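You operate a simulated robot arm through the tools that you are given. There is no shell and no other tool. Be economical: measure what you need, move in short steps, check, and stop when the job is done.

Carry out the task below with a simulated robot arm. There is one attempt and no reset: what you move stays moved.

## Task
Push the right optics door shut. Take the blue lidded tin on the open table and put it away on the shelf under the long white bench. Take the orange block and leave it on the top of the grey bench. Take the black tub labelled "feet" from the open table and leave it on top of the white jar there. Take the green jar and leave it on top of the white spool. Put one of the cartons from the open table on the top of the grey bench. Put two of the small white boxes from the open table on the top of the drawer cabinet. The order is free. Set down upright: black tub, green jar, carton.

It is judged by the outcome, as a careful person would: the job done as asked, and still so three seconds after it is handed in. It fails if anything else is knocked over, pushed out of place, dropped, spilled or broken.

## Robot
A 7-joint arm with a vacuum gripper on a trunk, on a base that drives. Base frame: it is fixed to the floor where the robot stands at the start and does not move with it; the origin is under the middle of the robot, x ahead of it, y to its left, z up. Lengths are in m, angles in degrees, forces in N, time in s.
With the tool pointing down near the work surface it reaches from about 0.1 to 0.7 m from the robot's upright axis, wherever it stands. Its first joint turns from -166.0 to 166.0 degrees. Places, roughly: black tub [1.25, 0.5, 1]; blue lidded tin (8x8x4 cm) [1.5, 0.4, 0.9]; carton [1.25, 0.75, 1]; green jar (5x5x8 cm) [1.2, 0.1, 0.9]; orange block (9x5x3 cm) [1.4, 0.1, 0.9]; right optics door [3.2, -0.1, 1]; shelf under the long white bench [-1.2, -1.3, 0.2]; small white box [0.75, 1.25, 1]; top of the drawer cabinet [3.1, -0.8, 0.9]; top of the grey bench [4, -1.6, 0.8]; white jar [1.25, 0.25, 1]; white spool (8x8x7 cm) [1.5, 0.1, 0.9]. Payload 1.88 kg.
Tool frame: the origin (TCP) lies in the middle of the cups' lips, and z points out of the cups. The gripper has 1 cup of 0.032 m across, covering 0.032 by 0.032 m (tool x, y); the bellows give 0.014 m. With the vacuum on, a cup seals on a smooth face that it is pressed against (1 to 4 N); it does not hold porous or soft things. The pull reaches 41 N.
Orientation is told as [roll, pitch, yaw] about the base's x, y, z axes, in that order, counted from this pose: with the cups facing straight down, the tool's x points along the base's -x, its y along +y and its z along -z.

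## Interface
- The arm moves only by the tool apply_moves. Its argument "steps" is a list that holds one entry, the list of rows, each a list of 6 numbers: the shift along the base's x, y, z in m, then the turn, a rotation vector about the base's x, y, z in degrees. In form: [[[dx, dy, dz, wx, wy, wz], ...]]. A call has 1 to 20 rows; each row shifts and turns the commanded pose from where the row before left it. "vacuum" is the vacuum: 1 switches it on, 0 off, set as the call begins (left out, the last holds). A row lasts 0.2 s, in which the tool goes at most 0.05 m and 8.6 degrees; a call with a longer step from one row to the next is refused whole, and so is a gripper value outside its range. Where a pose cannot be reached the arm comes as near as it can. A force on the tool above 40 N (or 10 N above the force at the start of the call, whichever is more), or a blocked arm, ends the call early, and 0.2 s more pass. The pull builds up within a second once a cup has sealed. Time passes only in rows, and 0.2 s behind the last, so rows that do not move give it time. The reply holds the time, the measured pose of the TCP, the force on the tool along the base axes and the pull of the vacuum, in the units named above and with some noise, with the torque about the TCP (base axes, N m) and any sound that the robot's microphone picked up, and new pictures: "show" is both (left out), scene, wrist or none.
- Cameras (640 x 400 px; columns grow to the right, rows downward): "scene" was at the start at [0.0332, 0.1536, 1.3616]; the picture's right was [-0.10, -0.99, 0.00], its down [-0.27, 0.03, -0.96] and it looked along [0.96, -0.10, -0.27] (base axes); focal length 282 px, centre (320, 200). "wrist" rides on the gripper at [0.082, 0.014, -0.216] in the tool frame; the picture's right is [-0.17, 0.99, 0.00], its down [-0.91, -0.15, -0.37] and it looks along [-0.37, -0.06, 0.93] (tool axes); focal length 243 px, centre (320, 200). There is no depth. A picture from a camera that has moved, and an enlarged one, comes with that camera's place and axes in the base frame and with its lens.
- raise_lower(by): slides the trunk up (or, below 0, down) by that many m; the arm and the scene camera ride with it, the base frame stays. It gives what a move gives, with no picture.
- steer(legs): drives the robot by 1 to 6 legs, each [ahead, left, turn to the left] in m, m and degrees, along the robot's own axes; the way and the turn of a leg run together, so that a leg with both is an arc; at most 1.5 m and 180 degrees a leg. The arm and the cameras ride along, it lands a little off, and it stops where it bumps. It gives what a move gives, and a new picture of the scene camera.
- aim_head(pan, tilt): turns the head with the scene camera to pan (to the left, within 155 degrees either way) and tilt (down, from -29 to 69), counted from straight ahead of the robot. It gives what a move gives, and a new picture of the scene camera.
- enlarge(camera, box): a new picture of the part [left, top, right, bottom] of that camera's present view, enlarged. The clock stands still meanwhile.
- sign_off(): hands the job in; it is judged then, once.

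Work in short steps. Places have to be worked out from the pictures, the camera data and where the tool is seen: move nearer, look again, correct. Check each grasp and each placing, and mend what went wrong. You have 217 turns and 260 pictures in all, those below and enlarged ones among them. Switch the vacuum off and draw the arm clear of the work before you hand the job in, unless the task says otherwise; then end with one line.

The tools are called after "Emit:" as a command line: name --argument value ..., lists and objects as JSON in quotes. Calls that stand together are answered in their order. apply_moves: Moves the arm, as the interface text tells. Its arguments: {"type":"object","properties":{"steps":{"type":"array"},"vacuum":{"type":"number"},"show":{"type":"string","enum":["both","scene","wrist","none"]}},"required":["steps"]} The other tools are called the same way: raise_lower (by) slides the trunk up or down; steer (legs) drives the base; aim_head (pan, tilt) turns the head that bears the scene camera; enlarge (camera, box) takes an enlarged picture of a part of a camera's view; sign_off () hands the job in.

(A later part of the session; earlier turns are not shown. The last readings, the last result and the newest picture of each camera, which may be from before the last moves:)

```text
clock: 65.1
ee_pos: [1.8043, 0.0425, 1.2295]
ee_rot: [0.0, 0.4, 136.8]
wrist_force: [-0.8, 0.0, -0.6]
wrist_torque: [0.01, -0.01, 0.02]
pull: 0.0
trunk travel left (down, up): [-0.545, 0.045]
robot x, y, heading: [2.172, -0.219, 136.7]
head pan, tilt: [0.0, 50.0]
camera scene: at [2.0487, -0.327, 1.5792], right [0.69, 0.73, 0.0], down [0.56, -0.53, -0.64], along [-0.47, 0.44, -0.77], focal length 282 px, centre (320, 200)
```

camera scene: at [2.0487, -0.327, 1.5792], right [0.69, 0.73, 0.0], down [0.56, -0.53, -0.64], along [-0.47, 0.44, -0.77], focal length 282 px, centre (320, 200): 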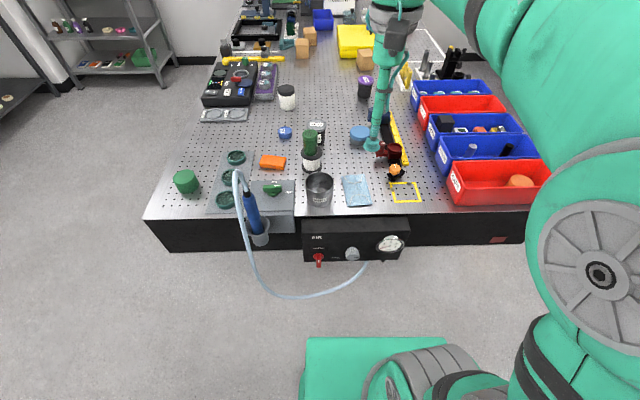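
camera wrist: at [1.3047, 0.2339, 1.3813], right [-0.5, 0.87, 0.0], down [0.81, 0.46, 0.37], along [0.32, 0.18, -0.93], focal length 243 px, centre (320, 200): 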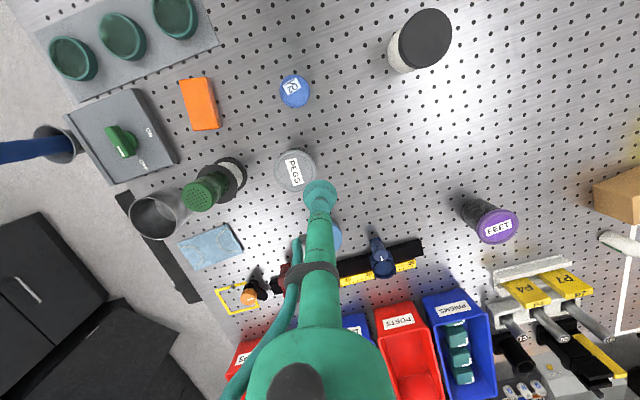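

An AIR panel and dangling hose are on the table end around d 0.35–0.7, so I shift right past them, then close in.

Emit:
steer --legs '[[0, -0.25, 1], [0.2, 0, 0]]'

Emit:
aim_head --pan 15 --tilt 60

```text
clock: 68.2
ee_pos: [1.8266, 0.3635, 1.2299]
ee_rot: [-0.1, 0.4, 137.5]
wrist_force: [0.0, 0.5, 0.2]
wrist_torque: [-0.04, -0.02, -0.02]
pull: 0.1
trunk travel left (down, up): [-0.545, 0.045]
robot x, y, heading: [2.2, 0.1092, 137.5]
head pan, tilt: [0.0, 50.0]
camera scene: at [2.0755, -0.0014, 1.5791], right [0.68, 0.74, 0.0], down [0.56, -0.52, -0.64], along [-0.47, 0.43, -0.77], focal length 282 px, centre (320, 200)
```

scene: 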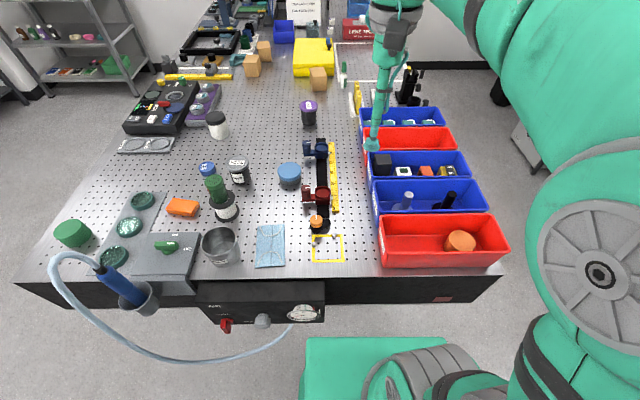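

```text
clock: 68.9
ee_pos: [1.8252, 0.3636, 1.2292]
ee_rot: [0.0, 0.3, 137.4]
wrist_force: [-0.2, -0.9, -0.4]
wrist_torque: [0.0, -0.01, 0.04]
pull: 0.0
trunk travel left (down, up): [-0.545, 0.045]
robot x, y, heading: [2.1999, 0.1065, 137.2]
head pan, tilt: [15.0, 60.0]
camera scene: at [2.0734, -0.0228, 1.5666], right [0.46, 0.89, 0.0], down [0.77, -0.4, -0.5], along [-0.44, 0.23, -0.87], focal length 282 px, centre (320, 200)
```

scene: 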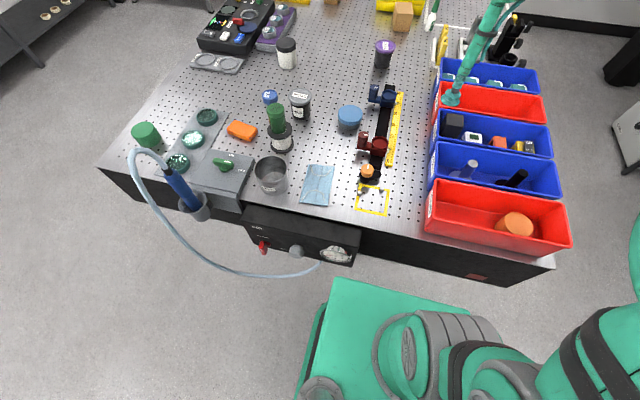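

Tin top centre ≈ (1.518, 0.369). Moving the tool over it at z≈1.1.

Emit:
apply_moves --steps '[[[-0.044, 0.001, -0.018, 0, 0, 0], [-0.044, 0.001, -0.018, 0, 0, 0], [-0.044, 0.001, -0.018, 0, 0, 0], [-0.044, 0.001, -0.018, 0, 0, 0], [-0.044, 0.001, -0.018, 0, 0, 0], [-0.044, 0.001, -0.018, 0, 0, 0], [-0.044, 0.0, -0.018, 0, 0, 0], [0, 0, 0, 0, 0, 0]]]'

```text
clock: 70.7
ee_pos: [1.5198, 0.3675, 1.1006]
ee_rot: [0.0, 0.3, 137.5]
wrist_force: [-0.1, 0.2, -0.2]
wrist_torque: [0.0, -0.02, 0.0]
pull: 0.2
trunk travel left (down, up): [-0.545, 0.045]
robot x, y, heading: [2.2004, 0.108, 137.4]
head pan, tilt: [15.0, 60.0]
camera scene: at [2.073, -0.0229, 1.5666], right [0.46, 0.89, 0.0], down [0.77, -0.4, -0.5], along [-0.44, 0.23, -0.87], focal length 282 px, centre (320, 200)
camera wrist: at [1.5698, 0.3025, 1.3162], right [-0.79, -0.62, 0.0], down [-0.57, 0.73, 0.37], along [-0.23, 0.29, -0.93], focal length 243 px, centre (320, 200)
```

scene: 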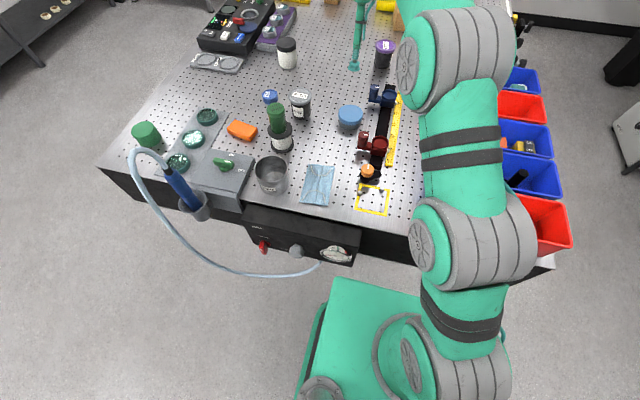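
wrist: 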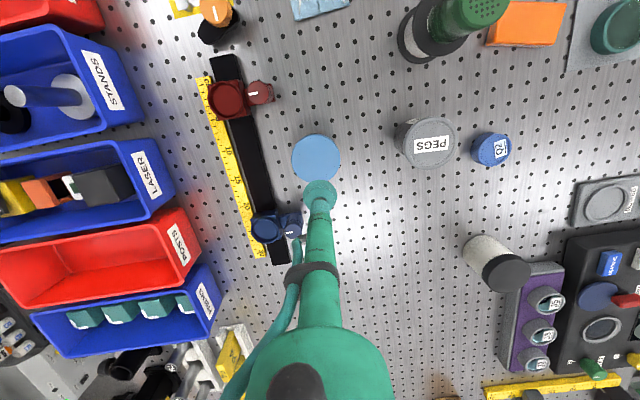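

Align to (1.526, 0.367), and descend with vacuum on.

Emit:
apply_moves --steps '[[[0.006, 0, -0.04, 0, 0, 0], [0, 0, -0.04, 0, 0, 0], [0, 0, -0.03, 0, 0, 0], [0, 0, -0.02, 0, 0, 0], [0, 0, -0.012, 0, 0, 0], [0, 0, -0.006, 0, 0, 0], [0, 0, -0.005, 0, 0, 0], [0, 0, -0.005, 0, 0, 0], [0, 0, -0.004, 0, 0, 0], [0, 0, 0, 0, 0, 0]]]' --vacuum 1 --show "wrist"

```text
clock: 72.9
ee_pos: [1.5239, 0.3688, 0.9459]
ee_rot: [0.2, 0.0, 137.5]
wrist_force: [2.9, 2.5, 30.4]
wrist_torque: [0.09, -0.05, -0.04]
pull: 40.6
trunk travel left (down, up): [-0.545, 0.045]
robot x, y, heading: [2.1986, 0.1056, 137.4]
head pan, tilt: [15.0, 60.0]
camera wrist: at [1.5753, 0.3035, 1.1605], right [-0.79, -0.62, 0.0], down [-0.57, 0.73, 0.37], along [-0.23, 0.29, -0.93], focal length 243 px, centre (320, 200)
```

wrist: 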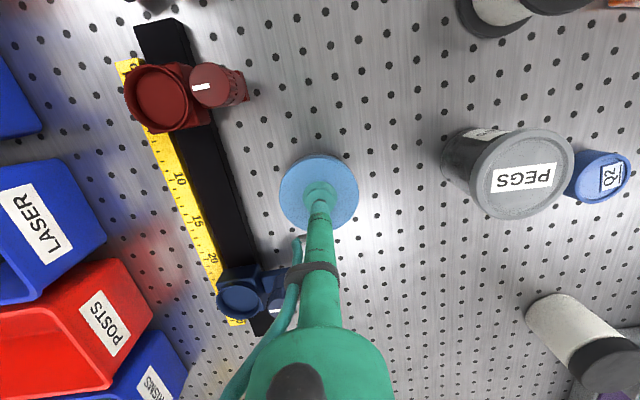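

Sealed. Lift up and retract toward the robot.

Emit:
apply_moves --steps '[[[0, 0, 0.03, 0, 0, 0], [0, 0, 0.04, 0, 0, 0], [0, 0, 0.05, 0, 0, 0], [0, 0, 0.05, 0, 0, 0], [0.02, -0.008, 0.04, 0, 0, 0], [0.04, -0.015, 0.02, 0, 0, 0], [0.04, -0.015, 0.02, 0, 0, 0], [0.04, -0.015, 0.02, 0, 0, 0], [0.04, -0.015, 0.0, 0, 0, 0], [0.04, -0.015, 0.0, 0, 0, 0], [0.04, -0.015, 0.0, 0, 0, 0], [0, 0, 0, 0, 0, 0]]]'

```text
clock: 75.5
ee_pos: [1.7876, 0.2731, 1.2092]
ee_rot: [0.0, 0.4, 137.5]
wrist_force: [0.6, -0.9, -0.2]
wrist_torque: [0.0, 0.06, 0.01]
pull: 41.0
trunk travel left (down, up): [-0.545, 0.045]
robot x, y, heading: [2.2039, 0.1099, 137.6]
head pan, tilt: [15.0, 60.0]
camera scene: at [2.0737, -0.023, 1.5666], right [0.46, 0.89, 0.0], down [0.77, -0.4, -0.5], along [-0.44, 0.23, -0.87], focal length 282 px, centre (320, 200)
camera wrist: at [1.8366, 0.2093, 1.4248], right [-0.79, -0.62, 0.0], down [-0.57, 0.73, 0.37], along [-0.23, 0.29, -0.93], focal length 243 px, centre (320, 200)
```

scene: 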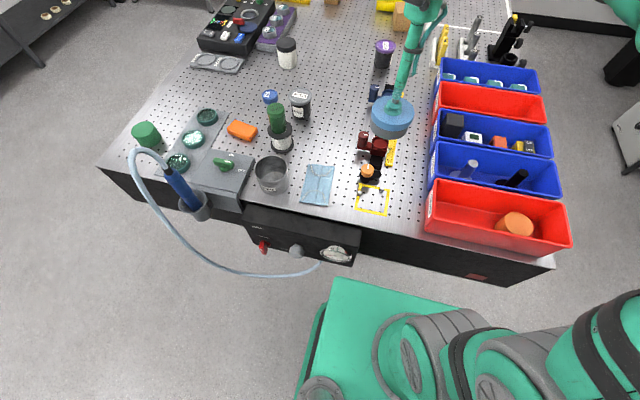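
wrist: 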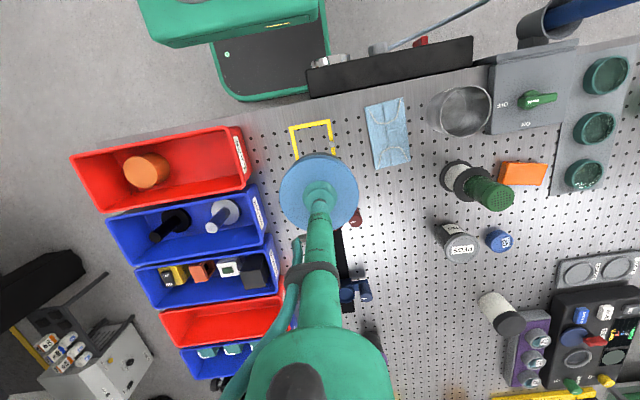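

Tin is held. Next: carry it to the shelf under the long white bench (front line about N=-1.55 along the table normal; free spot near (-0.99,-1.47)). Retract a bit more, back off and drive around the table's right end.

Emit:
apply_moves --steps '[[[0.03, -0.027, 0.005, 0, 0, 0], [0.03, -0.027, 0.005, 0, 0, 0], [0.014, -0.014, 0.0, 0, 0, 0], [0, 0, 0, 0, 0, 0]]]' --show "none"

Emit:
steer --legs '[[-0.3, 0, 0.5], [0, 1.2, 0]]'

```text
clock: 76.5
ee_pos: [1.8563, 0.2044, 1.2228]
ee_rot: [0.1, 0.4, 137.5]
wrist_force: [0.3, 0.1, 0.1]
wrist_torque: [0.04, -0.02, 0.0]
pull: 40.2
trunk travel left (down, up): [-0.545, 0.045]
robot x, y, heading: [2.1988, 0.1059, 137.3]
head pan, tilt: [15.0, 60.0]
```

```text
clock: 84.3
ee_pos: [1.283, -0.9126, 1.2213]
ee_rot: [0.0, 0.5, 139.2]
wrist_force: [-0.5, 0.4, -1.2]
wrist_torque: [-0.02, -0.01, 0.0]
pull: 40.8
trunk travel left (down, up): [-0.545, 0.045]
robot x, y, heading: [1.6301, -1.0013, 139.1]
head pan, tilt: [15.0, 60.0]
camera scene: at [1.5066, -1.1334, 1.5666], right [0.44, 0.9, 0.0], down [0.78, -0.38, -0.5], along [-0.45, 0.22, -0.87], focal length 282 px, centre (320, 200)
```

scene: 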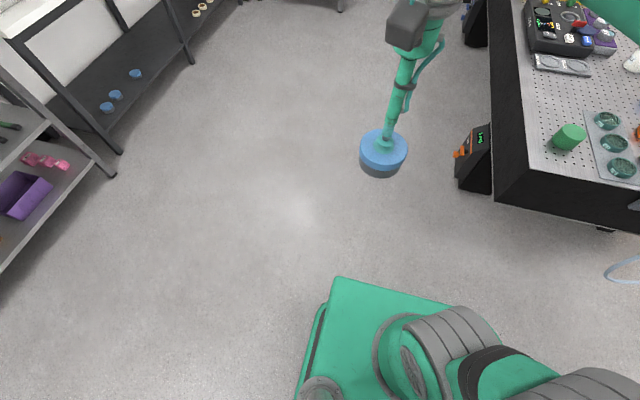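

Continue: left 0.85, ahead 1.5, then turn to face the bench.

Emit:
steer --legs '[[0, 0.87, 0], [1.5, 0, -1], [0.13, 0, 0], [0, 0, 90]]'

Emit:
aim_head --pan 0 --tilt 45

```text
clock: 100.5
ee_pos: [-0.2184, -1.0049, 1.2232]
ee_rot: [0.0, 0.4, -129.0]
wrist_force: [0.3, 0.3, -1.6]
wrist_torque: [0.01, 0.0, -0.01]
pull: 40.7
trunk travel left (down, up): [-0.545, 0.045]
robot x, y, heading: [-0.1446, -0.6534, -129.4]
head pan, tilt: [15.0, 60.0]
camera scene: at [-0.0053, -0.7751, 1.5666], right [-0.91, 0.41, 0.0], down [0.35, 0.79, -0.5], along [-0.2, -0.46, -0.87], focal length 282 px, centre (320, 200)
```

scene: 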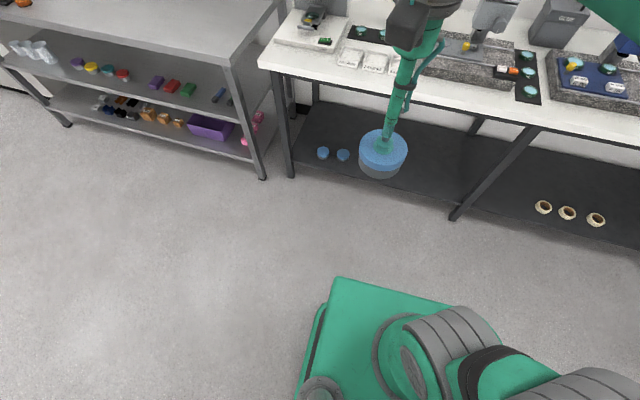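

```text
clock: 101.3
ee_pos: [-0.2179, -1.0048, 1.2219]
ee_rot: [0.1, 0.4, -129.0]
wrist_force: [-0.4, 0.4, -0.9]
wrist_torque: [0.02, -0.02, 0.02]
pull: 41.4
trunk travel left (down, up): [-0.545, 0.045]
robot x, y, heading: [-0.1463, -0.6539, -129.1]
head pan, tilt: [0.0, 45.0]
camera scene: at [-0.0293, -0.7774, 1.586], right [-0.78, 0.63, 0.0], down [0.45, 0.55, -0.71], along [-0.45, -0.55, -0.71], focal length 282 px, centre (320, 200)
```

scene: 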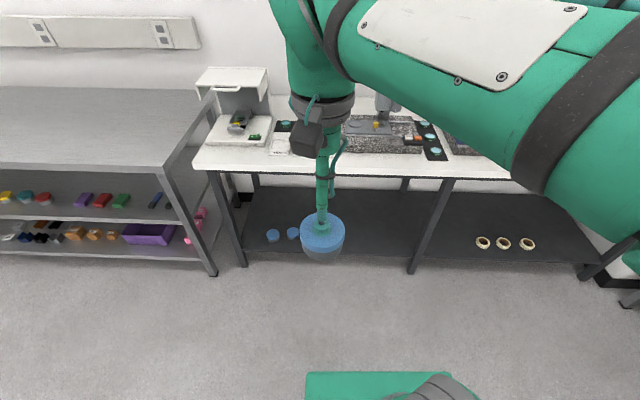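

I lower the trunk fully here in open floor before entering beneath the bench.

Emit:
raise_lower --by -0.54

Emit:
aim_head --pan 0 --tilt 40

```text
refused: -0.54 is not a number from -0.4 to 0.4
```

```text
clock: 101.9
ee_pos: [-0.2193, -1.0037, 1.2218]
ee_rot: [0.0, 0.4, -128.9]
wrist_force: [-0.1, 0.4, -0.6]
wrist_torque: [0.0, -0.01, -0.01]
pull: 40.3
trunk travel left (down, up): [-0.545, 0.045]
robot x, y, heading: [-0.1445, -0.6567, -129.1]
head pan, tilt: [0.0, 40.0]
camera scene: at [-0.0317, -0.7803, 1.5933], right [-0.78, 0.63, 0.0], down [0.41, 0.5, -0.77], along [-0.48, -0.59, -0.64], focal length 282 px, centre (320, 200)
```

scene: 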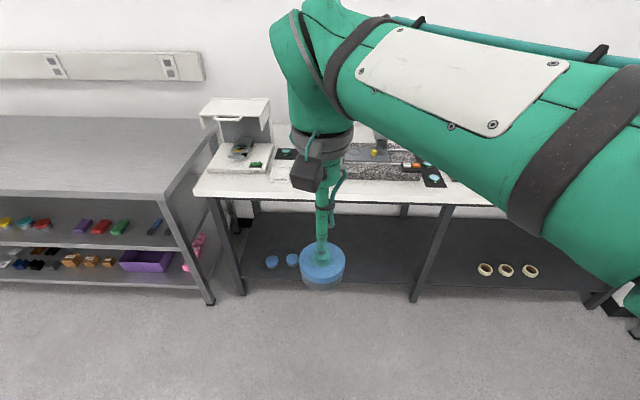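

Two halves.

Emit:
raise_lower --by -0.27

Emit:
raise_lower --by -0.27

Emit:
apply_moves --steps '[[[-0.02, -0.022, -0.035, 0, 0, 0], [-0.02, -0.022, -0.035, 0, 0, 0], [-0.02, -0.022, -0.035, 0, 0, 0], [0, 0, -0.045, 0, 0, 0], [0, 0, -0.045, 0, 0, 0], [0, 0, -0.045, 0, 0, 0], [0, 0, 0, 0, 0, 0]]]'

```text
clock: 104.7
ee_pos: [-0.2181, -1.0052, 0.9524]
ee_rot: [0.0, 0.4, -129.0]
wrist_force: [0.6, 0.5, -0.5]
wrist_torque: [-0.01, -0.03, 0.01]
pull: 41.1
trunk travel left (down, up): [-0.275, 0.315]
robot x, y, heading: [-0.146, -0.6608, -129.2]
head pan, tilt: [0.0, 40.0]
```

```text
clock: 107.4
ee_pos: [-0.2177, -1.004, 0.6826]
ee_rot: [0.0, 0.5, -129.0]
wrist_force: [0.4, 0.4, -1.5]
wrist_torque: [0.03, -0.01, 0.0]
pull: 41.0
trunk travel left (down, up): [-0.005, 0.585]
robot x, y, heading: [-0.1416, -0.6566, -128.9]
head pan, tilt: [0.0, 40.0]
```

```text
clock: 109.0
ee_pos: [-0.2775, -1.0696, 0.4439]
ee_rot: [0.0, 0.4, -129.2]
wrist_force: [-0.3, -0.1, -0.6]
wrist_torque: [0.0, 0.03, 0.01]
pull: 40.5
trunk travel left (down, up): [-0.005, 0.585]
robot x, y, heading: [-0.144, -0.6593, -129.1]
head pan, tilt: [0.0, 40.0]
camera scene: at [-0.0317, -0.7803, 1.0533], right [-0.78, 0.63, 0.0], down [0.41, 0.5, -0.77], along [-0.48, -0.59, -0.64], focal length 282 px, centre (320, 200)
camera wrist: at [-0.2161, -1.0162, 0.659], right [0.66, -0.75, 0.0], down [-0.7, -0.61, 0.37], along [-0.28, -0.24, -0.93], focal length 243 px, centre (320, 200)
```

scene: 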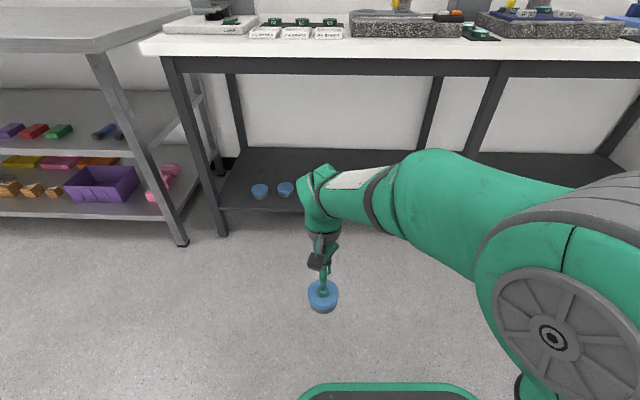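
wrist: 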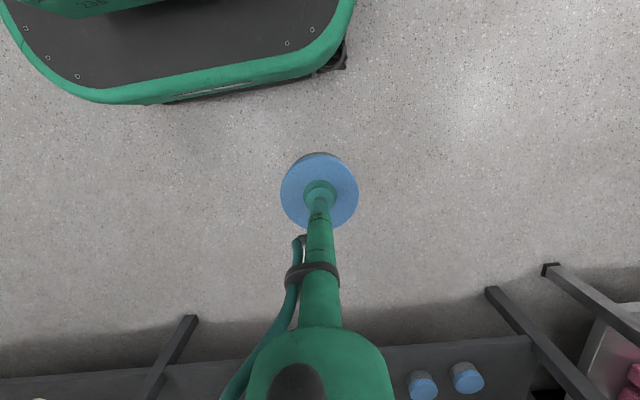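

The forearm comes from the robot's right; the middle bench leg is at s≈-0.06, so I'll place the tin around s≈0.32, N≈-1.70. Lower the tin, realign and drive forward 0.55.

Emit:
apply_moves --steps '[[[0, 0, -0.04, 0, 0, 0], [0, 0, -0.04, 0, 0, 0], [0, 0, -0.04, 0, 0, 0], [0, 0, 0, 0, 0, 0]]]' --show "none"

Emit:
steer --legs '[[0, -0.17, -3], [0.4, 0, 0]]'

```text
clock: 110.0
ee_pos: [-0.2764, -1.0672, 0.3181]
ee_rot: [0.0, 0.4, -129.1]
wrist_force: [-1.0, -0.1, -0.6]
wrist_torque: [0.02, 0.01, 0.0]
pull: 40.6
trunk travel left (down, up): [-0.005, 0.585]
robot x, y, heading: [-0.143, -0.6544, -129.3]
head pan, tilt: [0.0, 40.0]
```

```text
clock: 113.6
ee_pos: [-0.6971, -1.2508, 0.3197]
ee_rot: [0.0, 0.3, -132.1]
wrist_force: [-1.1, 0.7, -1.0]
wrist_torque: [0.01, 0.01, 0.01]
pull: 40.9
trunk travel left (down, up): [-0.005, 0.585]
robot x, y, heading: [-0.5409, -0.848, -132.3]
head pan, tilt: [0.0, 40.0]
camera scene: at [-0.4371, -0.9771, 1.0533], right [-0.74, 0.67, 0.0], down [0.43, 0.48, -0.77], along [-0.51, -0.57, -0.64], focal length 282 px, centre (320, 200)
```

scene: 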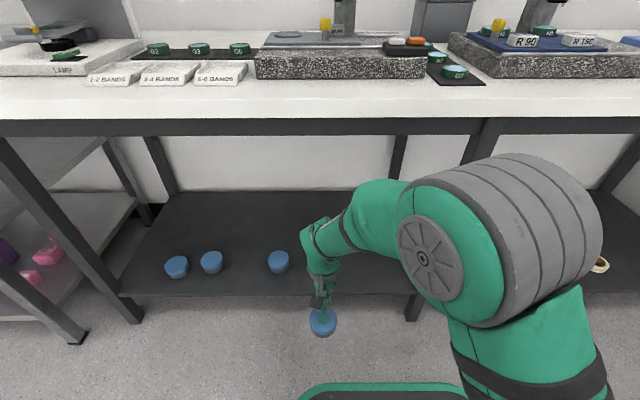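

Clear so far. Extend the arm forward (tin 7 cm above shelf level), which also straightens the elbow.

Emit:
apply_moves --steps '[[[-0.03, -0.034, 0, 0, 0, 0], [-0.03, -0.034, 0, 0, 0, 0], [-0.03, -0.034, 0, 0, 0, 0], [-0.03, -0.034, 0, 0, 0, 0], [0, 0, 0, 0, 0, 0]]]'

```text
clock: 114.8
ee_pos: [-0.8171, -1.3831, 0.3205]
ee_rot: [-0.1, 0.4, -132.2]
wrist_force: [0.2, -0.4, -0.7]
wrist_torque: [-0.01, 0.01, 0.0]
pull: 40.8
trunk travel left (down, up): [-0.005, 0.585]
robot x, y, heading: [-0.543, -0.8482, -132.2]
head pan, tilt: [0.0, 40.0]
camera scene: at [-0.4371, -0.9771, 1.0533], right [-0.74, 0.67, 0.0], down [0.43, 0.48, -0.77], along [-0.51, -0.57, -0.64], focal length 282 px, centre (320, 200)
camera wrist: at [-0.7545, -1.333, 0.5366], right [0.62, -0.78, 0.0], down [-0.73, -0.58, 0.37], along [-0.29, -0.23, -0.93], focal length 243 px, centre (320, 200)
```

scene: 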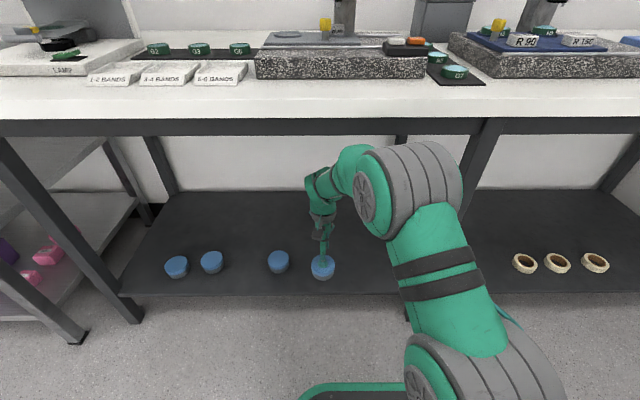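
wrist: 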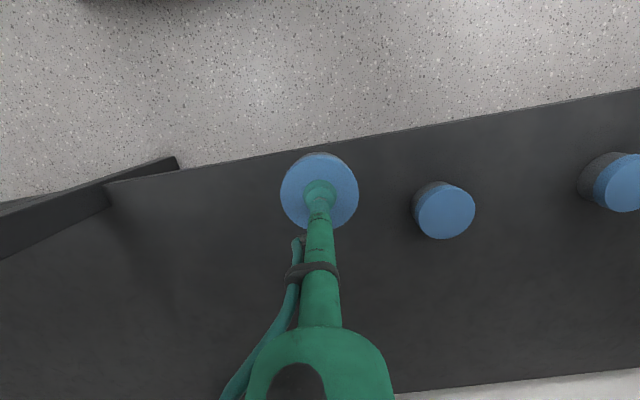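

Over the shelf, pucks are clear. A further 9 cm in, then lower to contact.

Emit:
apply_moves --steps '[[[-0.03, -0.033, 0, 0, 0, 0], [-0.03, -0.033, 0, 0, 0, 0], [0, 0, -0.03, 0, 0, 0], [0, 0, -0.02, 0, 0, 0], [0, 0, 0, 0, 0, 0]]]'

```text
clock: 116.0
ee_pos: [-0.8775, -1.4534, 0.2675]
ee_rot: [0.1, 0.4, -132.1]
wrist_force: [-0.1, -0.1, -0.5]
wrist_torque: [-0.04, 0.0, -0.01]
pull: 40.8
trunk travel left (down, up): [-0.005, 0.585]
robot x, y, heading: [-0.5456, -0.8469, -132.2]
head pan, tilt: [0.0, 40.0]
camera scene: at [-0.4371, -0.9771, 1.0533], right [-0.74, 0.67, 0.0], down [0.43, 0.48, -0.77], along [-0.51, -0.57, -0.64], focal length 282 px, centre (320, 200)
camera wrist: at [-0.8131, -1.4019, 0.4835], right [0.62, -0.78, 0.0], down [-0.73, -0.58, 0.37], along [-0.29, -0.23, -0.93], focal length 243 px, centre (320, 200)
```

scene: 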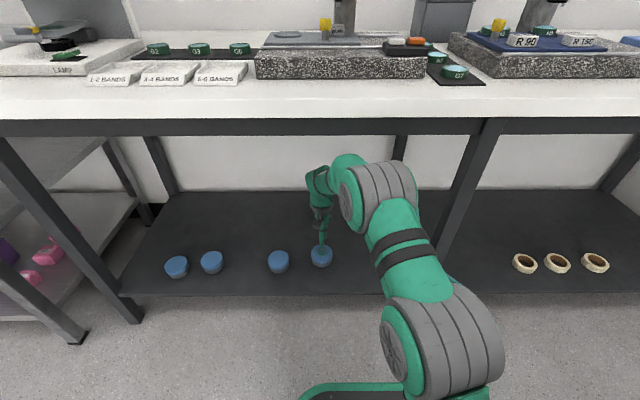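
wrist: 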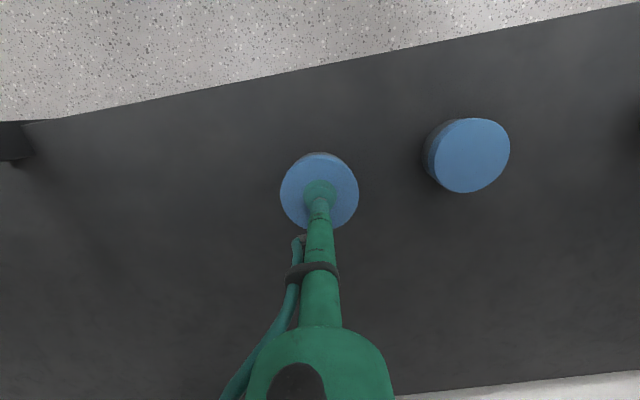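

Emit:
apply_moves --steps '[[[0, 0, -0.008, 0, 0, 0], [0, 0, -0.005, 0, 0, 0], [0, 0, -0.004, 0, 0, 0], [0, 0, -0.003, 0, 0, 0], [0, 0, 0, 0, 0, 0]]]' --show "none"

```text
clock: 117.2
ee_pos: [-0.8775, -1.4534, 0.2476]
ee_rot: [0.0, 0.4, -132.2]
wrist_force: [-0.1, -0.1, -0.4]
wrist_torque: [-0.03, 0.02, 0.0]
pull: 40.2
trunk travel left (down, up): [-0.005, 0.585]
robot x, y, heading: [-0.5379, -0.8467, -132.2]
head pan, tilt: [0.0, 40.0]
```

No contact yet at 0.2476; keep lowering in small steps.

Emit:
apply_moves --steps '[[[0, 0, -0.004, 0, 0, 0], [0, 0, -0.004, 0, 0, 0], [0, 0, -0.004, 0, 0, 0], [0, 0, 0, 0, 0, 0]]]' --show "none"

```text
clock: 118.2
ee_pos: [-0.8782, -1.4537, 0.2396]
ee_rot: [0.1, 0.2, -132.3]
wrist_force: [0.8, 1.9, 11.9]
wrist_torque: [-0.02, 0.04, -0.05]
pull: 40.9
trunk travel left (down, up): [-0.005, 0.585]
robot x, y, heading: [-0.5421, -0.8467, -132.3]
head pan, tilt: [0.0, 40.0]
```

Contact. Release and raise, then retract out from under the bench.

Emit:
apply_moves --steps '[[[0, 0, 0, 0, 0, 0], [0, 0, 0, 0, 0, 0], [0, 0, 0, 0, 0, 0], [0, 0, 0, 0, 0, 0], [0, 0, 0.01, 0, 0, 0], [0, 0, 0.03, 0, 0, 0], [0, 0, 0.03, 0, 0, 0], [0.03, 0.033, 0, 0, 0, 0], [0.03, 0.033, 0, 0, 0, 0], [0.03, 0.033, 0, 0, 0, 0], [0.03, 0.033, 0, 0, 0, 0], [0.03, 0.033, 0, 0, 0, 0], [0.03, 0.033, 0, 0, 0, 0], [0, 0, 0, 0, 0, 0]]]' --vacuum 0 --show "scene"

```text
clock: 121.2
ee_pos: [-0.7007, -1.2565, 0.3076]
ee_rot: [0.0, 0.5, -132.2]
wrist_force: [0.3, 0.3, -0.2]
wrist_torque: [0.0, 0.01, -0.03]
pull: 0.0
trunk travel left (down, up): [-0.005, 0.585]
robot x, y, heading: [-0.5406, -0.8455, -132.2]
head pan, tilt: [0.0, 40.0]
camera scene: at [-0.4372, -0.9772, 1.0533], right [-0.74, 0.67, 0.0], down [0.43, 0.48, -0.77], along [-0.51, -0.57, -0.64], focal length 282 px, centre (320, 200)
```

scene: 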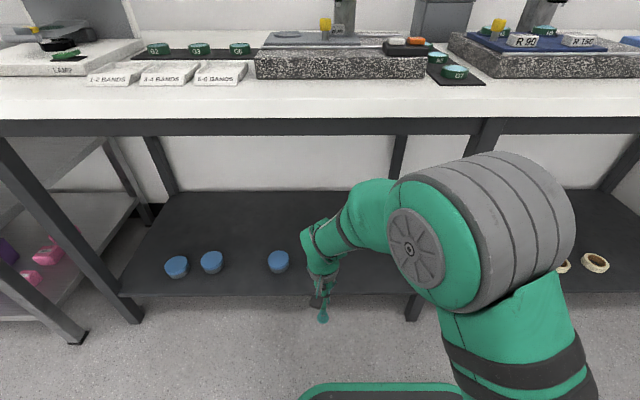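

Back off, and check the tin, then raise the trunk.

Emit:
steer --legs '[[-0.42, 0, 0]]'

Emit:
raise_lower --by 0.4

Emit:
raise_lower --by 0.14

Emit:
apply_moves --steps '[[[0, 0, 0.05, 0, 0, 0], [0, 0, 0.05, 0, 0, 0], [0, 0, 0.05, 0, 0, 0], [0, 0, 0.05, 0, 0, 0], [0, 0, 0.05, 0, 0, 0], [0, 0, 0.05, 0, 0, 0], [0, 0, 0.05, 0, 0, 0], [0, 0, 0, 0, 0, 0]]]' --show "scene"

```text
clock: 123.8
ee_pos: [-0.4182, -0.9438, 0.3074]
ee_rot: [-0.1, 0.4, -132.1]
wrist_force: [0.3, 0.0, -0.5]
wrist_torque: [-0.01, -0.01, -0.02]
pull: 0.0
trunk travel left (down, up): [-0.005, 0.585]
robot x, y, heading: [-0.2578, -0.5339, -132.2]
head pan, tilt: [0.0, 40.0]
camera scene: at [-0.1524, -0.6636, 1.0533], right [-0.74, 0.67, 0.0], down [0.43, 0.48, -0.77], along [-0.52, -0.57, -0.64], focal length 282 px, centre (320, 200)
```

scene: 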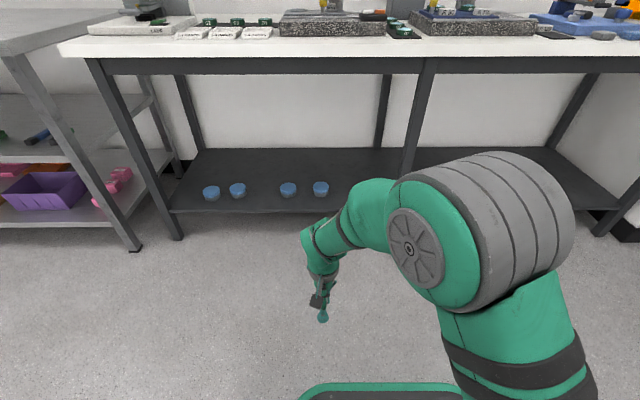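

```text
clock: 127.6
ee_pos: [-0.4188, -0.943, 0.7073]
ee_rot: [-0.1, 0.4, -132.2]
wrist_force: [-0.4, -0.3, -0.9]
wrist_torque: [-0.03, -0.02, -0.02]
pull: 0.1
trunk travel left (down, up): [-0.405, 0.185]
robot x, y, heading: [-0.2572, -0.5333, -132.3]
head pan, tilt: [0.0, 40.0]
```

```text
clock: 129.3
ee_pos: [-0.4182, -0.9443, 0.8488]
ee_rot: [0.0, 0.4, -132.2]
wrist_force: [0.5, -0.2, 0.1]
wrist_torque: [-0.02, 0.01, -0.02]
pull: 0.1
trunk travel left (down, up): [-0.545, 0.045]
robot x, y, heading: [-0.2588, -0.5353, -132.3]
head pan, tilt: [0.0, 40.0]
```

```text
clock: 131.1
ee_pos: [-0.4205, -0.943, 1.1997]
ee_rot: [0.1, 0.3, -132.1]
wrist_force: [0.2, 0.3, -0.2]
wrist_torque: [0.01, 0.0, 0.02]
pull: 0.1
trunk travel left (down, up): [-0.545, 0.045]
robot x, y, heading: [-0.2544, -0.5308, -132.0]
head pan, tilt: [0.0, 40.0]
camera scene: at [-0.1524, -0.6635, 1.5933], right [-0.74, 0.67, 0.0], down [0.43, 0.48, -0.77], along [-0.52, -0.57, -0.64], focal length 282 px, centre (320, 200)
```

scene: 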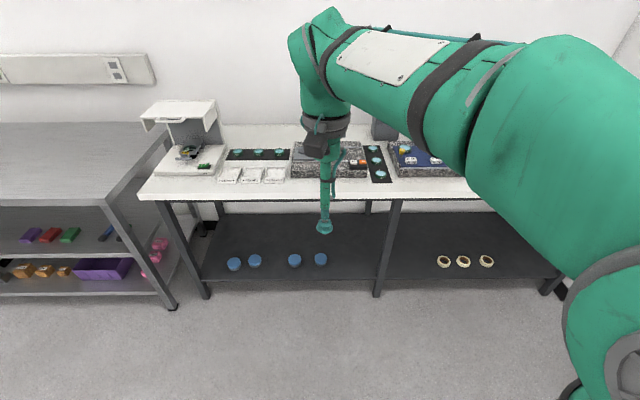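

The tin sits on the shelf. Next a PADS carton near (0.838, 0.697), reachable from the front straight across. Turn around and approach the table.

Emit:
steer --legs '[[0, 0, 180], [0.85, 0, 0]]'

Emit:
aim_head --pan 0 --tilt 55

```text
clock: 143.1
ee_pos: [0.4591, 0.5367, 1.1988]
ee_rot: [0.0, 0.5, 49.3]
wrist_force: [0.4, 0.0, 0.1]
wrist_torque: [-0.04, 0.02, -0.01]
pull: 0.0
trunk travel left (down, up): [-0.545, 0.045]
robot x, y, heading: [0.3086, 0.1236, 49.3]
head pan, tilt: [0.0, 40.0]
camera scene: at [0.1997, 0.2479, 1.5933], right [0.76, -0.65, 0.0], down [-0.42, -0.49, -0.77], along [0.5, 0.58, -0.64], focal length 282 px, centre (320, 200)
```

scene: 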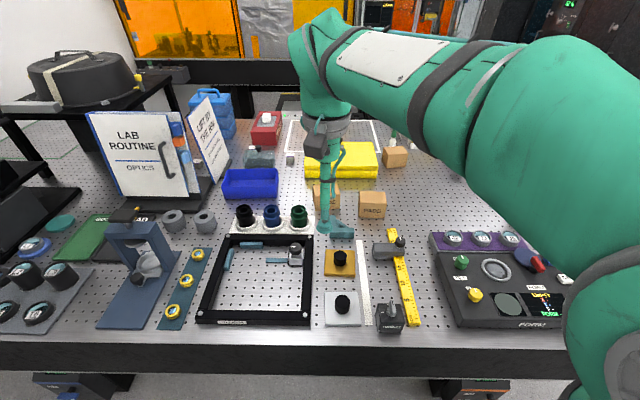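

```text
clock: 143.8
ee_pos: [0.4608, 0.5374, 1.1979]
ee_rot: [0.1, 0.3, 49.3]
wrist_force: [-0.1, 0.2, -0.7]
wrist_torque: [0.01, 0.0, -0.02]
pull: 0.0
trunk travel left (down, up): [-0.545, 0.045]
robot x, y, heading: [0.3102, 0.1238, 49.1]
head pan, tilt: [0.0, 55.0]
camera scene: at [0.1913, 0.2381, 1.5727], right [0.76, -0.65, 0.0], down [-0.53, -0.62, -0.57], along [0.37, 0.43, -0.82], focal length 282 px, centre (320, 200)
```

scene: 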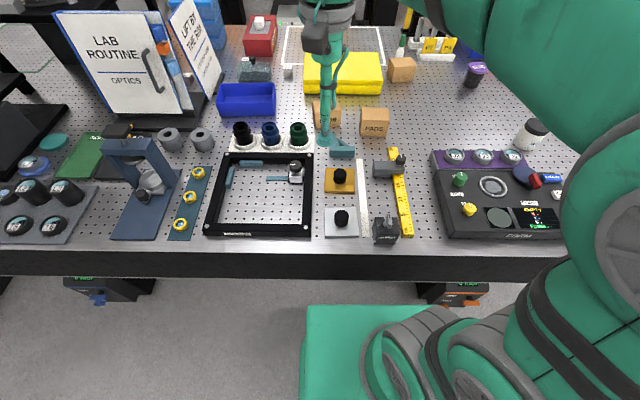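

Carton ≈ (0.81, 0.68). A control box hangs under the table at right front, so I shift left a bit, then go ahead 8 cm.

Emit:
steer --legs '[[0, 0.1, -1], [0.08, 0, 0]]'

Emit:
apply_moves --steps '[[[0.04, 0.02, -0.01, 0, 0, 0], [0.04, 0.02, -0.01, 0, 0, 0], [0.04, 0.01, -0.01, 0, 0, 0], [0.04, 0.0, -0.01, 0, 0, 0], [0.04, 0, -0.01, 0, 0, 0], [0.04, 0, -0.01, 0, 0, 0], [0, 0, 0, 0, 0, 0]]]'

```text
clock: 145.7
ee_pos: [0.4447, 0.6598, 1.1978]
ee_rot: [-0.1, 0.5, 48.4]
wrist_force: [-1.1, -0.6, 0.5]
wrist_torque: [0.0, -0.01, 0.01]
pull: 0.1
trunk travel left (down, up): [-0.545, 0.045]
robot x, y, heading: [0.2868, 0.2499, 48.4]
head pan, tilt: [0.0, 55.0]
camera scene: at [0.1723, 0.3655, 1.5726], right [0.75, -0.66, 0.0], down [-0.54, -0.61, -0.57], along [0.38, 0.43, -0.82], focal length 282 px, centre (320, 200)
```

scene: 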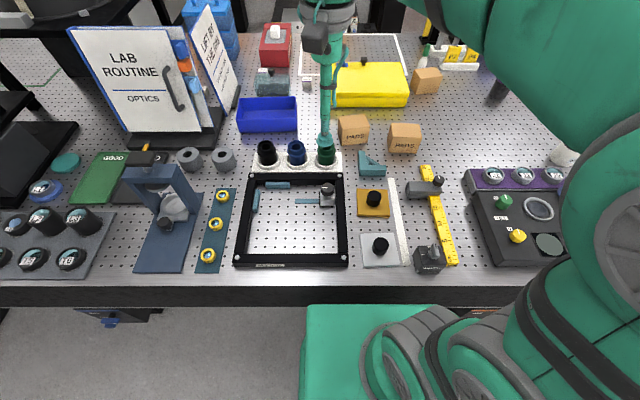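

```text
clock: 147.2
ee_pos: [0.6853, 0.7095, 1.1362]
ee_rot: [0.0, 0.4, 48.3]
wrist_force: [-0.2, 0.1, 0.0]
wrist_torque: [0.02, 0.03, 0.01]
pull: 0.1
trunk travel left (down, up): [-0.545, 0.045]
robot x, y, heading: [0.2843, 0.2486, 48.4]
head pan, tilt: [0.0, 55.0]
camera scene: at [0.1725, 0.3652, 1.5727], right [0.75, -0.66, 0.0], down [-0.54, -0.61, -0.57], along [0.38, 0.43, -0.82], focal length 282 px, centre (320, 200)
camera wrist: at [0.6214, 0.6585, 1.352], right [-0.63, 0.78, 0.0], down [0.72, 0.58, 0.37], along [0.29, 0.23, -0.93], focal length 243 px, centre (320, 200)
```

scene: 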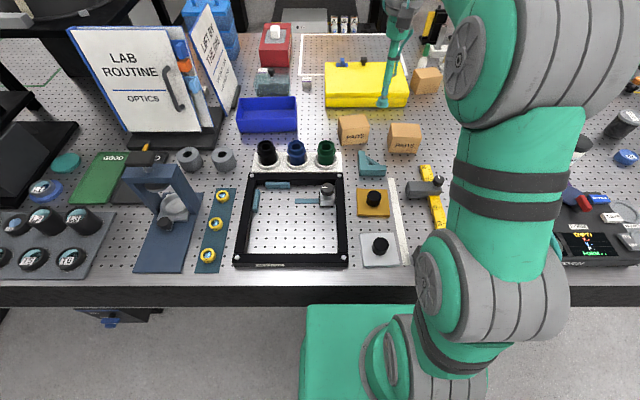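
wrist: 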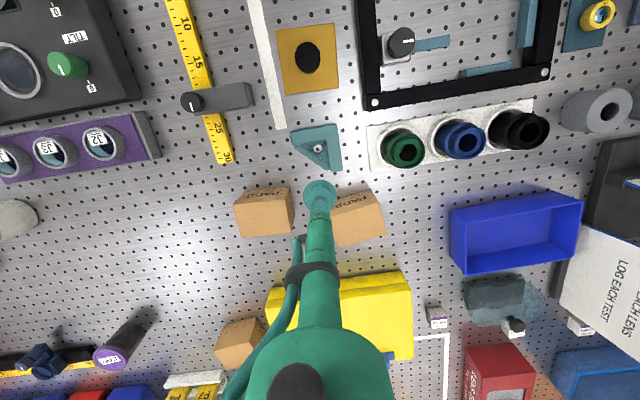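

Carton top centre ≈ (0.825, 0.70). Several small white boxes are visible too. Move over the carton.

Emit:
apply_moves --steps '[[[0.045, -0.004, -0.03, 0, 0, 0], [0.045, -0.004, -0.03, 0, 0, 0], [0.045, -0.002, -0.02, 0, 0, 0], [0, 0, 0, 0, 0, 0]]]'

```text
refused: row 1 steps farther than a row can; nothing moved
```

Emit:
apply_moves --steps '[[[0.035, -0.003, -0.02, 0, 0, 0], [0.035, -0.003, -0.02, 0, 0, 0], [0.035, -0.002, -0.02, 0, 0, 0], [0.035, -0.002, -0.02, 0, 0, 0], [0, 0, 0, 0, 0, 0]]]' --show "wrist"

```text
clock: 148.4
ee_pos: [0.8273, 0.7018, 1.0561]
ee_rot: [0.1, 0.4, 48.4]
wrist_force: [0.8, 0.2, 0.5]
wrist_torque: [-0.04, 0.01, 0.02]
pull: 0.1
trunk travel left (down, up): [-0.545, 0.045]
robot x, y, heading: [0.286, 0.2471, 48.4]
head pan, tilt: [0.0, 55.0]
camera wrist: at [0.7628, 0.6494, 1.2717], right [-0.63, 0.78, 0.0], down [0.72, 0.58, 0.37], along [0.29, 0.23, -0.93], focal length 243 px, centre (320, 200)
```

wrist: 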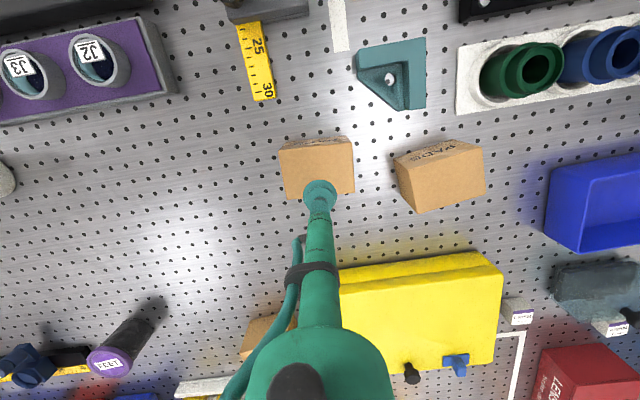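

Emit:
apply_moves --steps '[[[0, -0.004, -0.03, 0, 0, 0], [0, 0, -0.025, 0, 0, 0], [0, 0, -0.01, 0, 0, 0], [0, 0, -0.008, 0, 0, 0], [0, 0, -0.006, 0, 0, 0], [0, 0, -0.006, 0, 0, 0], [0, 0, -0.006, 0, 0, 0], [0, 0, 0, 0, 0, 0]]]' --vacuum 1 --show "wrist"

```text
clock: 150.2
ee_pos: [0.8251, 0.6956, 0.9702]
ee_rot: [-0.1, -0.1, 48.4]
wrist_force: [0.2, 2.2, 32.2]
wrist_torque: [0.07, 0.02, -0.08]
pull: 40.3
trunk travel left (down, up): [-0.545, 0.045]
robot x, y, heading: [0.2871, 0.2446, 48.3]
head pan, tilt: [0.0, 55.0]
camera wrist: at [0.7596, 0.6432, 1.1865], right [-0.63, 0.78, 0.0], down [0.72, 0.58, 0.38], along [0.29, 0.23, -0.93], focal length 243 px, centre (320, 200)
```

wrist: 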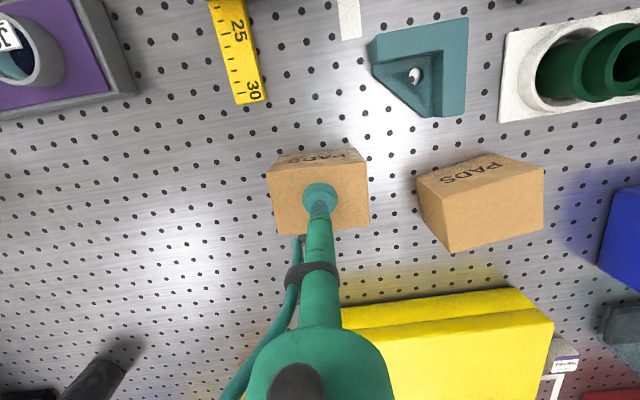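

Sealed. Lift and retract.

Emit:
apply_moves --steps '[[[0, 0, 0.03, 0, 0, 0], [0, 0, 0.045, 0, 0, 0], [0, 0, 0.045, 0, 0, 0], [0, 0, 0.045, 0, 0, 0], [-0.02, -0.02, 0.03, 0, 0, 0], [-0.029, -0.033, 0.02, 0, 0, 0], [-0.029, -0.033, 0.015, 0, 0, 0], [-0.029, -0.033, 0.0, 0, 0, 0], [-0.029, -0.033, 0.0, 0, 0, 0], [-0.029, -0.033, 0.0, 0, 0, 0], [-0.029, -0.033, 0.0, 0, 0, 0], [0, 0, 0, 0, 0, 0]]]' --show "none"

Emit:
steer --legs '[[-0.5, 0, 0]]'

```text
clock: 152.8
ee_pos: [0.6327, 0.4768, 1.1961]
ee_rot: [0.0, 0.4, 48.4]
wrist_force: [-0.6, -0.1, -1.1]
wrist_torque: [-0.02, -0.01, 0.01]
pull: 41.1
trunk travel left (down, up): [-0.545, 0.045]
robot x, y, heading: [0.2888, 0.2511, 48.1]
head pan, tilt: [0.0, 55.0]
```

```text
clock: 155.8
ee_pos: [0.2948, 0.0963, 1.1972]
ee_rot: [0.0, 0.4, 48.6]
wrist_force: [0.1, -0.4, -1.1]
wrist_torque: [0.02, -0.02, -0.02]
pull: 40.8
trunk travel left (down, up): [-0.545, 0.045]
robot x, y, heading: [-0.0546, -0.1335, 48.3]
head pan, tilt: [0.0, 55.0]
camera scene: at [-0.1667, -0.0166, 1.5727], right [0.75, -0.66, 0.0], down [-0.54, -0.61, -0.57], along [0.38, 0.43, -0.82], focal length 282 px, centre (320, 200)
```

scene: 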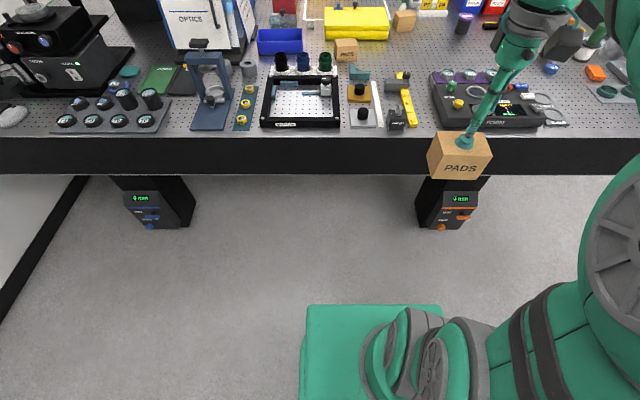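

Carton held. Turn to face along the table toward the grey bench end and drive past the table.

Emit:
steer --legs '[[0, 0, -90], [1.4, 0, 0], [0.6, 0, 0]]'

Emit:
aim_head --pan 30 --tilt 15

```text
clock: 169.6
ee_pos: [1.6261, -1.8352, 1.1956]
ee_rot: [0.1, 0.4, -43.7]
wrist_force: [0.5, 0.0, -0.6]
wrist_torque: [-0.02, -0.01, -0.02]
pull: 41.1
trunk travel left (down, up): [-0.545, 0.045]
robot x, y, heading: [1.4134, -1.4842, -44.0]
head pan, tilt: [0.0, 55.0]
camera scene: at [1.5328, -1.3723, 1.5727], right [-0.69, -0.72, 0.0], down [-0.59, 0.57, -0.57], along [0.41, -0.4, -0.82], focal length 282 px, centre (320, 200)
```

scene: 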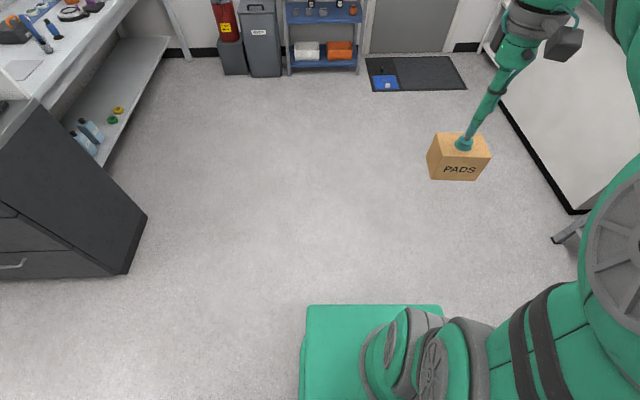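

```text
clock: 170.6
ee_pos: [1.6273, -1.8361, 1.1959]
ee_rot: [0.0, 0.4, -43.6]
wrist_force: [0.5, 0.0, -1.1]
wrist_torque: [0.0, -0.03, 0.01]
pull: 40.5
trunk travel left (down, up): [-0.545, 0.045]
robot x, y, heading: [1.4083, -1.4781, -43.7]
head pan, tilt: [30.0, 15.0]
camera scene: at [1.5713, -1.3447, 1.6328], right [-0.24, -0.97, 0.0], down [-0.25, 0.06, -0.97], along [0.94, -0.23, -0.26], focal length 282 px, centre (320, 200)
```

scene: 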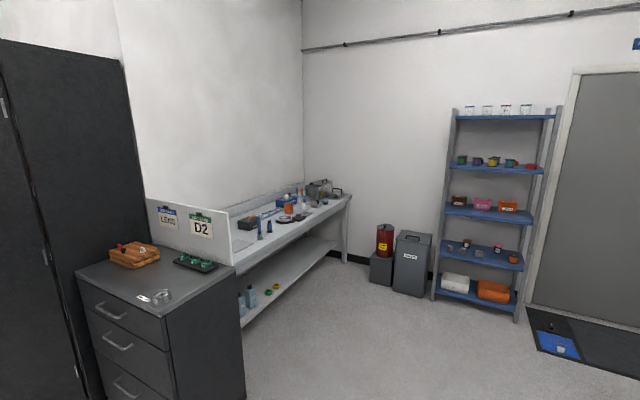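

The grey bench (with a board at its near end) runs beyond the drawer cabinet, front edge at N≈1.28. Drive along, turn left to face it, and look.

Emit:
steer --legs '[[1.4, 0, 1.5], [0.45, 0, 0], [0, 0, 90], [0.7, 0, 0]]'

Emit:
aim_head --pan 0 --tilt 35

```text
clock: 186.9
ee_pos: [3.5455, -1.9562, 1.1969]
ee_rot: [-0.1, 0.4, 47.1]
wrist_force: [-0.1, 0.3, 0.9]
wrist_torque: [0.02, -0.03, 0.05]
pull: 40.9
trunk travel left (down, up): [-0.545, 0.045]
robot x, y, heading: [3.1977, -2.1821, 46.9]
head pan, tilt: [30.0, 15.0]
camera scene: at [3.0549, -2.0206, 1.6329], right [0.97, -0.22, 0.0], down [-0.06, -0.25, -0.97], along [0.22, 0.94, -0.26], focal length 282 px, centre (320, 200)
```

scene: 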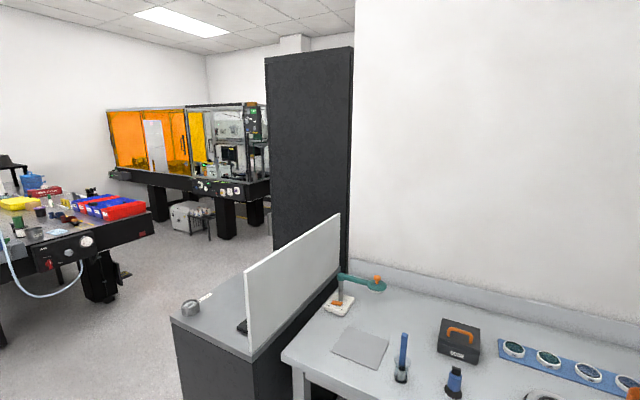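

```text
clock: 187.9
ee_pos: [3.5455, -1.9571, 1.1976]
ee_rot: [0.0, 0.3, 47.0]
wrist_force: [-0.3, 0.4, -0.7]
wrist_torque: [0.02, 0.0, -0.03]
pull: 40.8
trunk travel left (down, up): [-0.545, 0.045]
robot x, y, heading: [3.1938, -2.1791, 47.2]
head pan, tilt: [0.0, 35.0]
camera scene: at [3.0938, -2.0472, 1.6009], right [0.73, -0.68, 0.0], down [-0.39, -0.42, -0.82], along [0.56, 0.6, -0.57], focal length 282 px, centre (320, 200)
```

scene: 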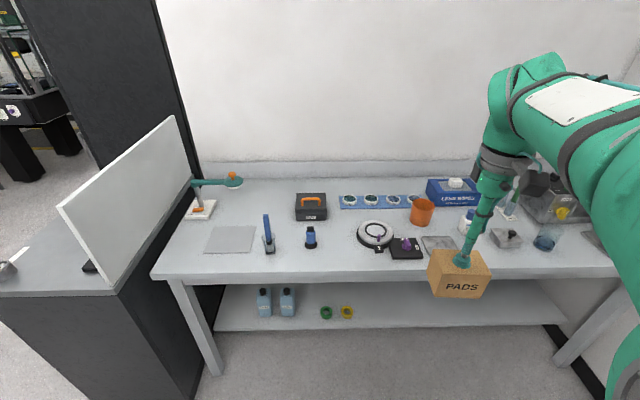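

The bench has a free front strip around s≈3.76, N≈1.31 → (3.674, -1.538), between the small blue bottle and the disc. Approach 0.25 m and bring the carton near.

Emit:
steer --legs '[[0.25, 0, 0.8]]'

Emit:
aim_head --pan 0 --tilt 45

```text
clock: 189.7
ee_pos: [3.7116, -1.776, 1.1959]
ee_rot: [0.0, 0.3, 47.3]
wrist_force: [0.6, -0.3, 0.0]
wrist_torque: [0.03, -0.02, -0.03]
pull: 40.9
trunk travel left (down, up): [-0.545, 0.045]
robot x, y, heading: [3.3613, -1.9996, 47.2]
head pan, tilt: [0.0, 35.0]
camera scene: at [3.2598, -1.868, 1.6009], right [0.73, -0.68, 0.0], down [-0.39, -0.42, -0.82], along [0.56, 0.6, -0.57], focal length 282 px, centre (320, 200)
```

scene: 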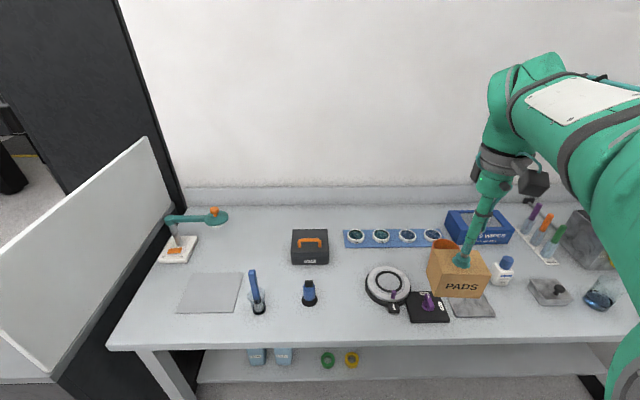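

```text
clock: 190.4
ee_pos: [3.71, -1.7756, 1.1962]
ee_rot: [0.0, 0.4, 47.4]
wrist_force: [0.0, 0.1, -0.3]
wrist_torque: [-0.02, 0.03, -0.01]
pull: 40.7
trunk travel left (down, up): [-0.545, 0.045]
robot x, y, heading: [3.3591, -2.0002, 47.4]
head pan, tilt: [0.0, 45.0]
camera scene: at [3.255, -1.8731, 1.5861], right [0.73, -0.68, 0.0], down [-0.48, -0.52, -0.71], along [0.48, 0.52, -0.71], focal length 282 px, centre (320, 200)
```

scene: 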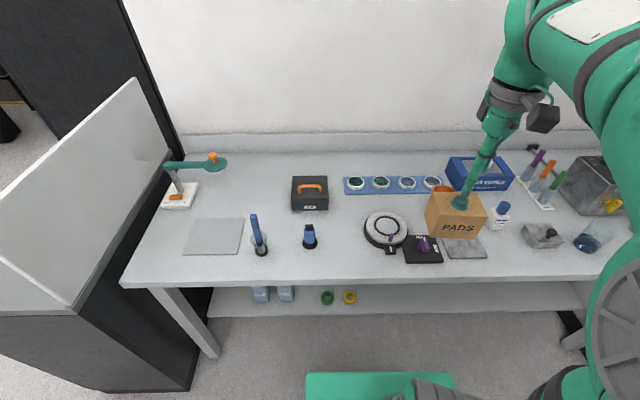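

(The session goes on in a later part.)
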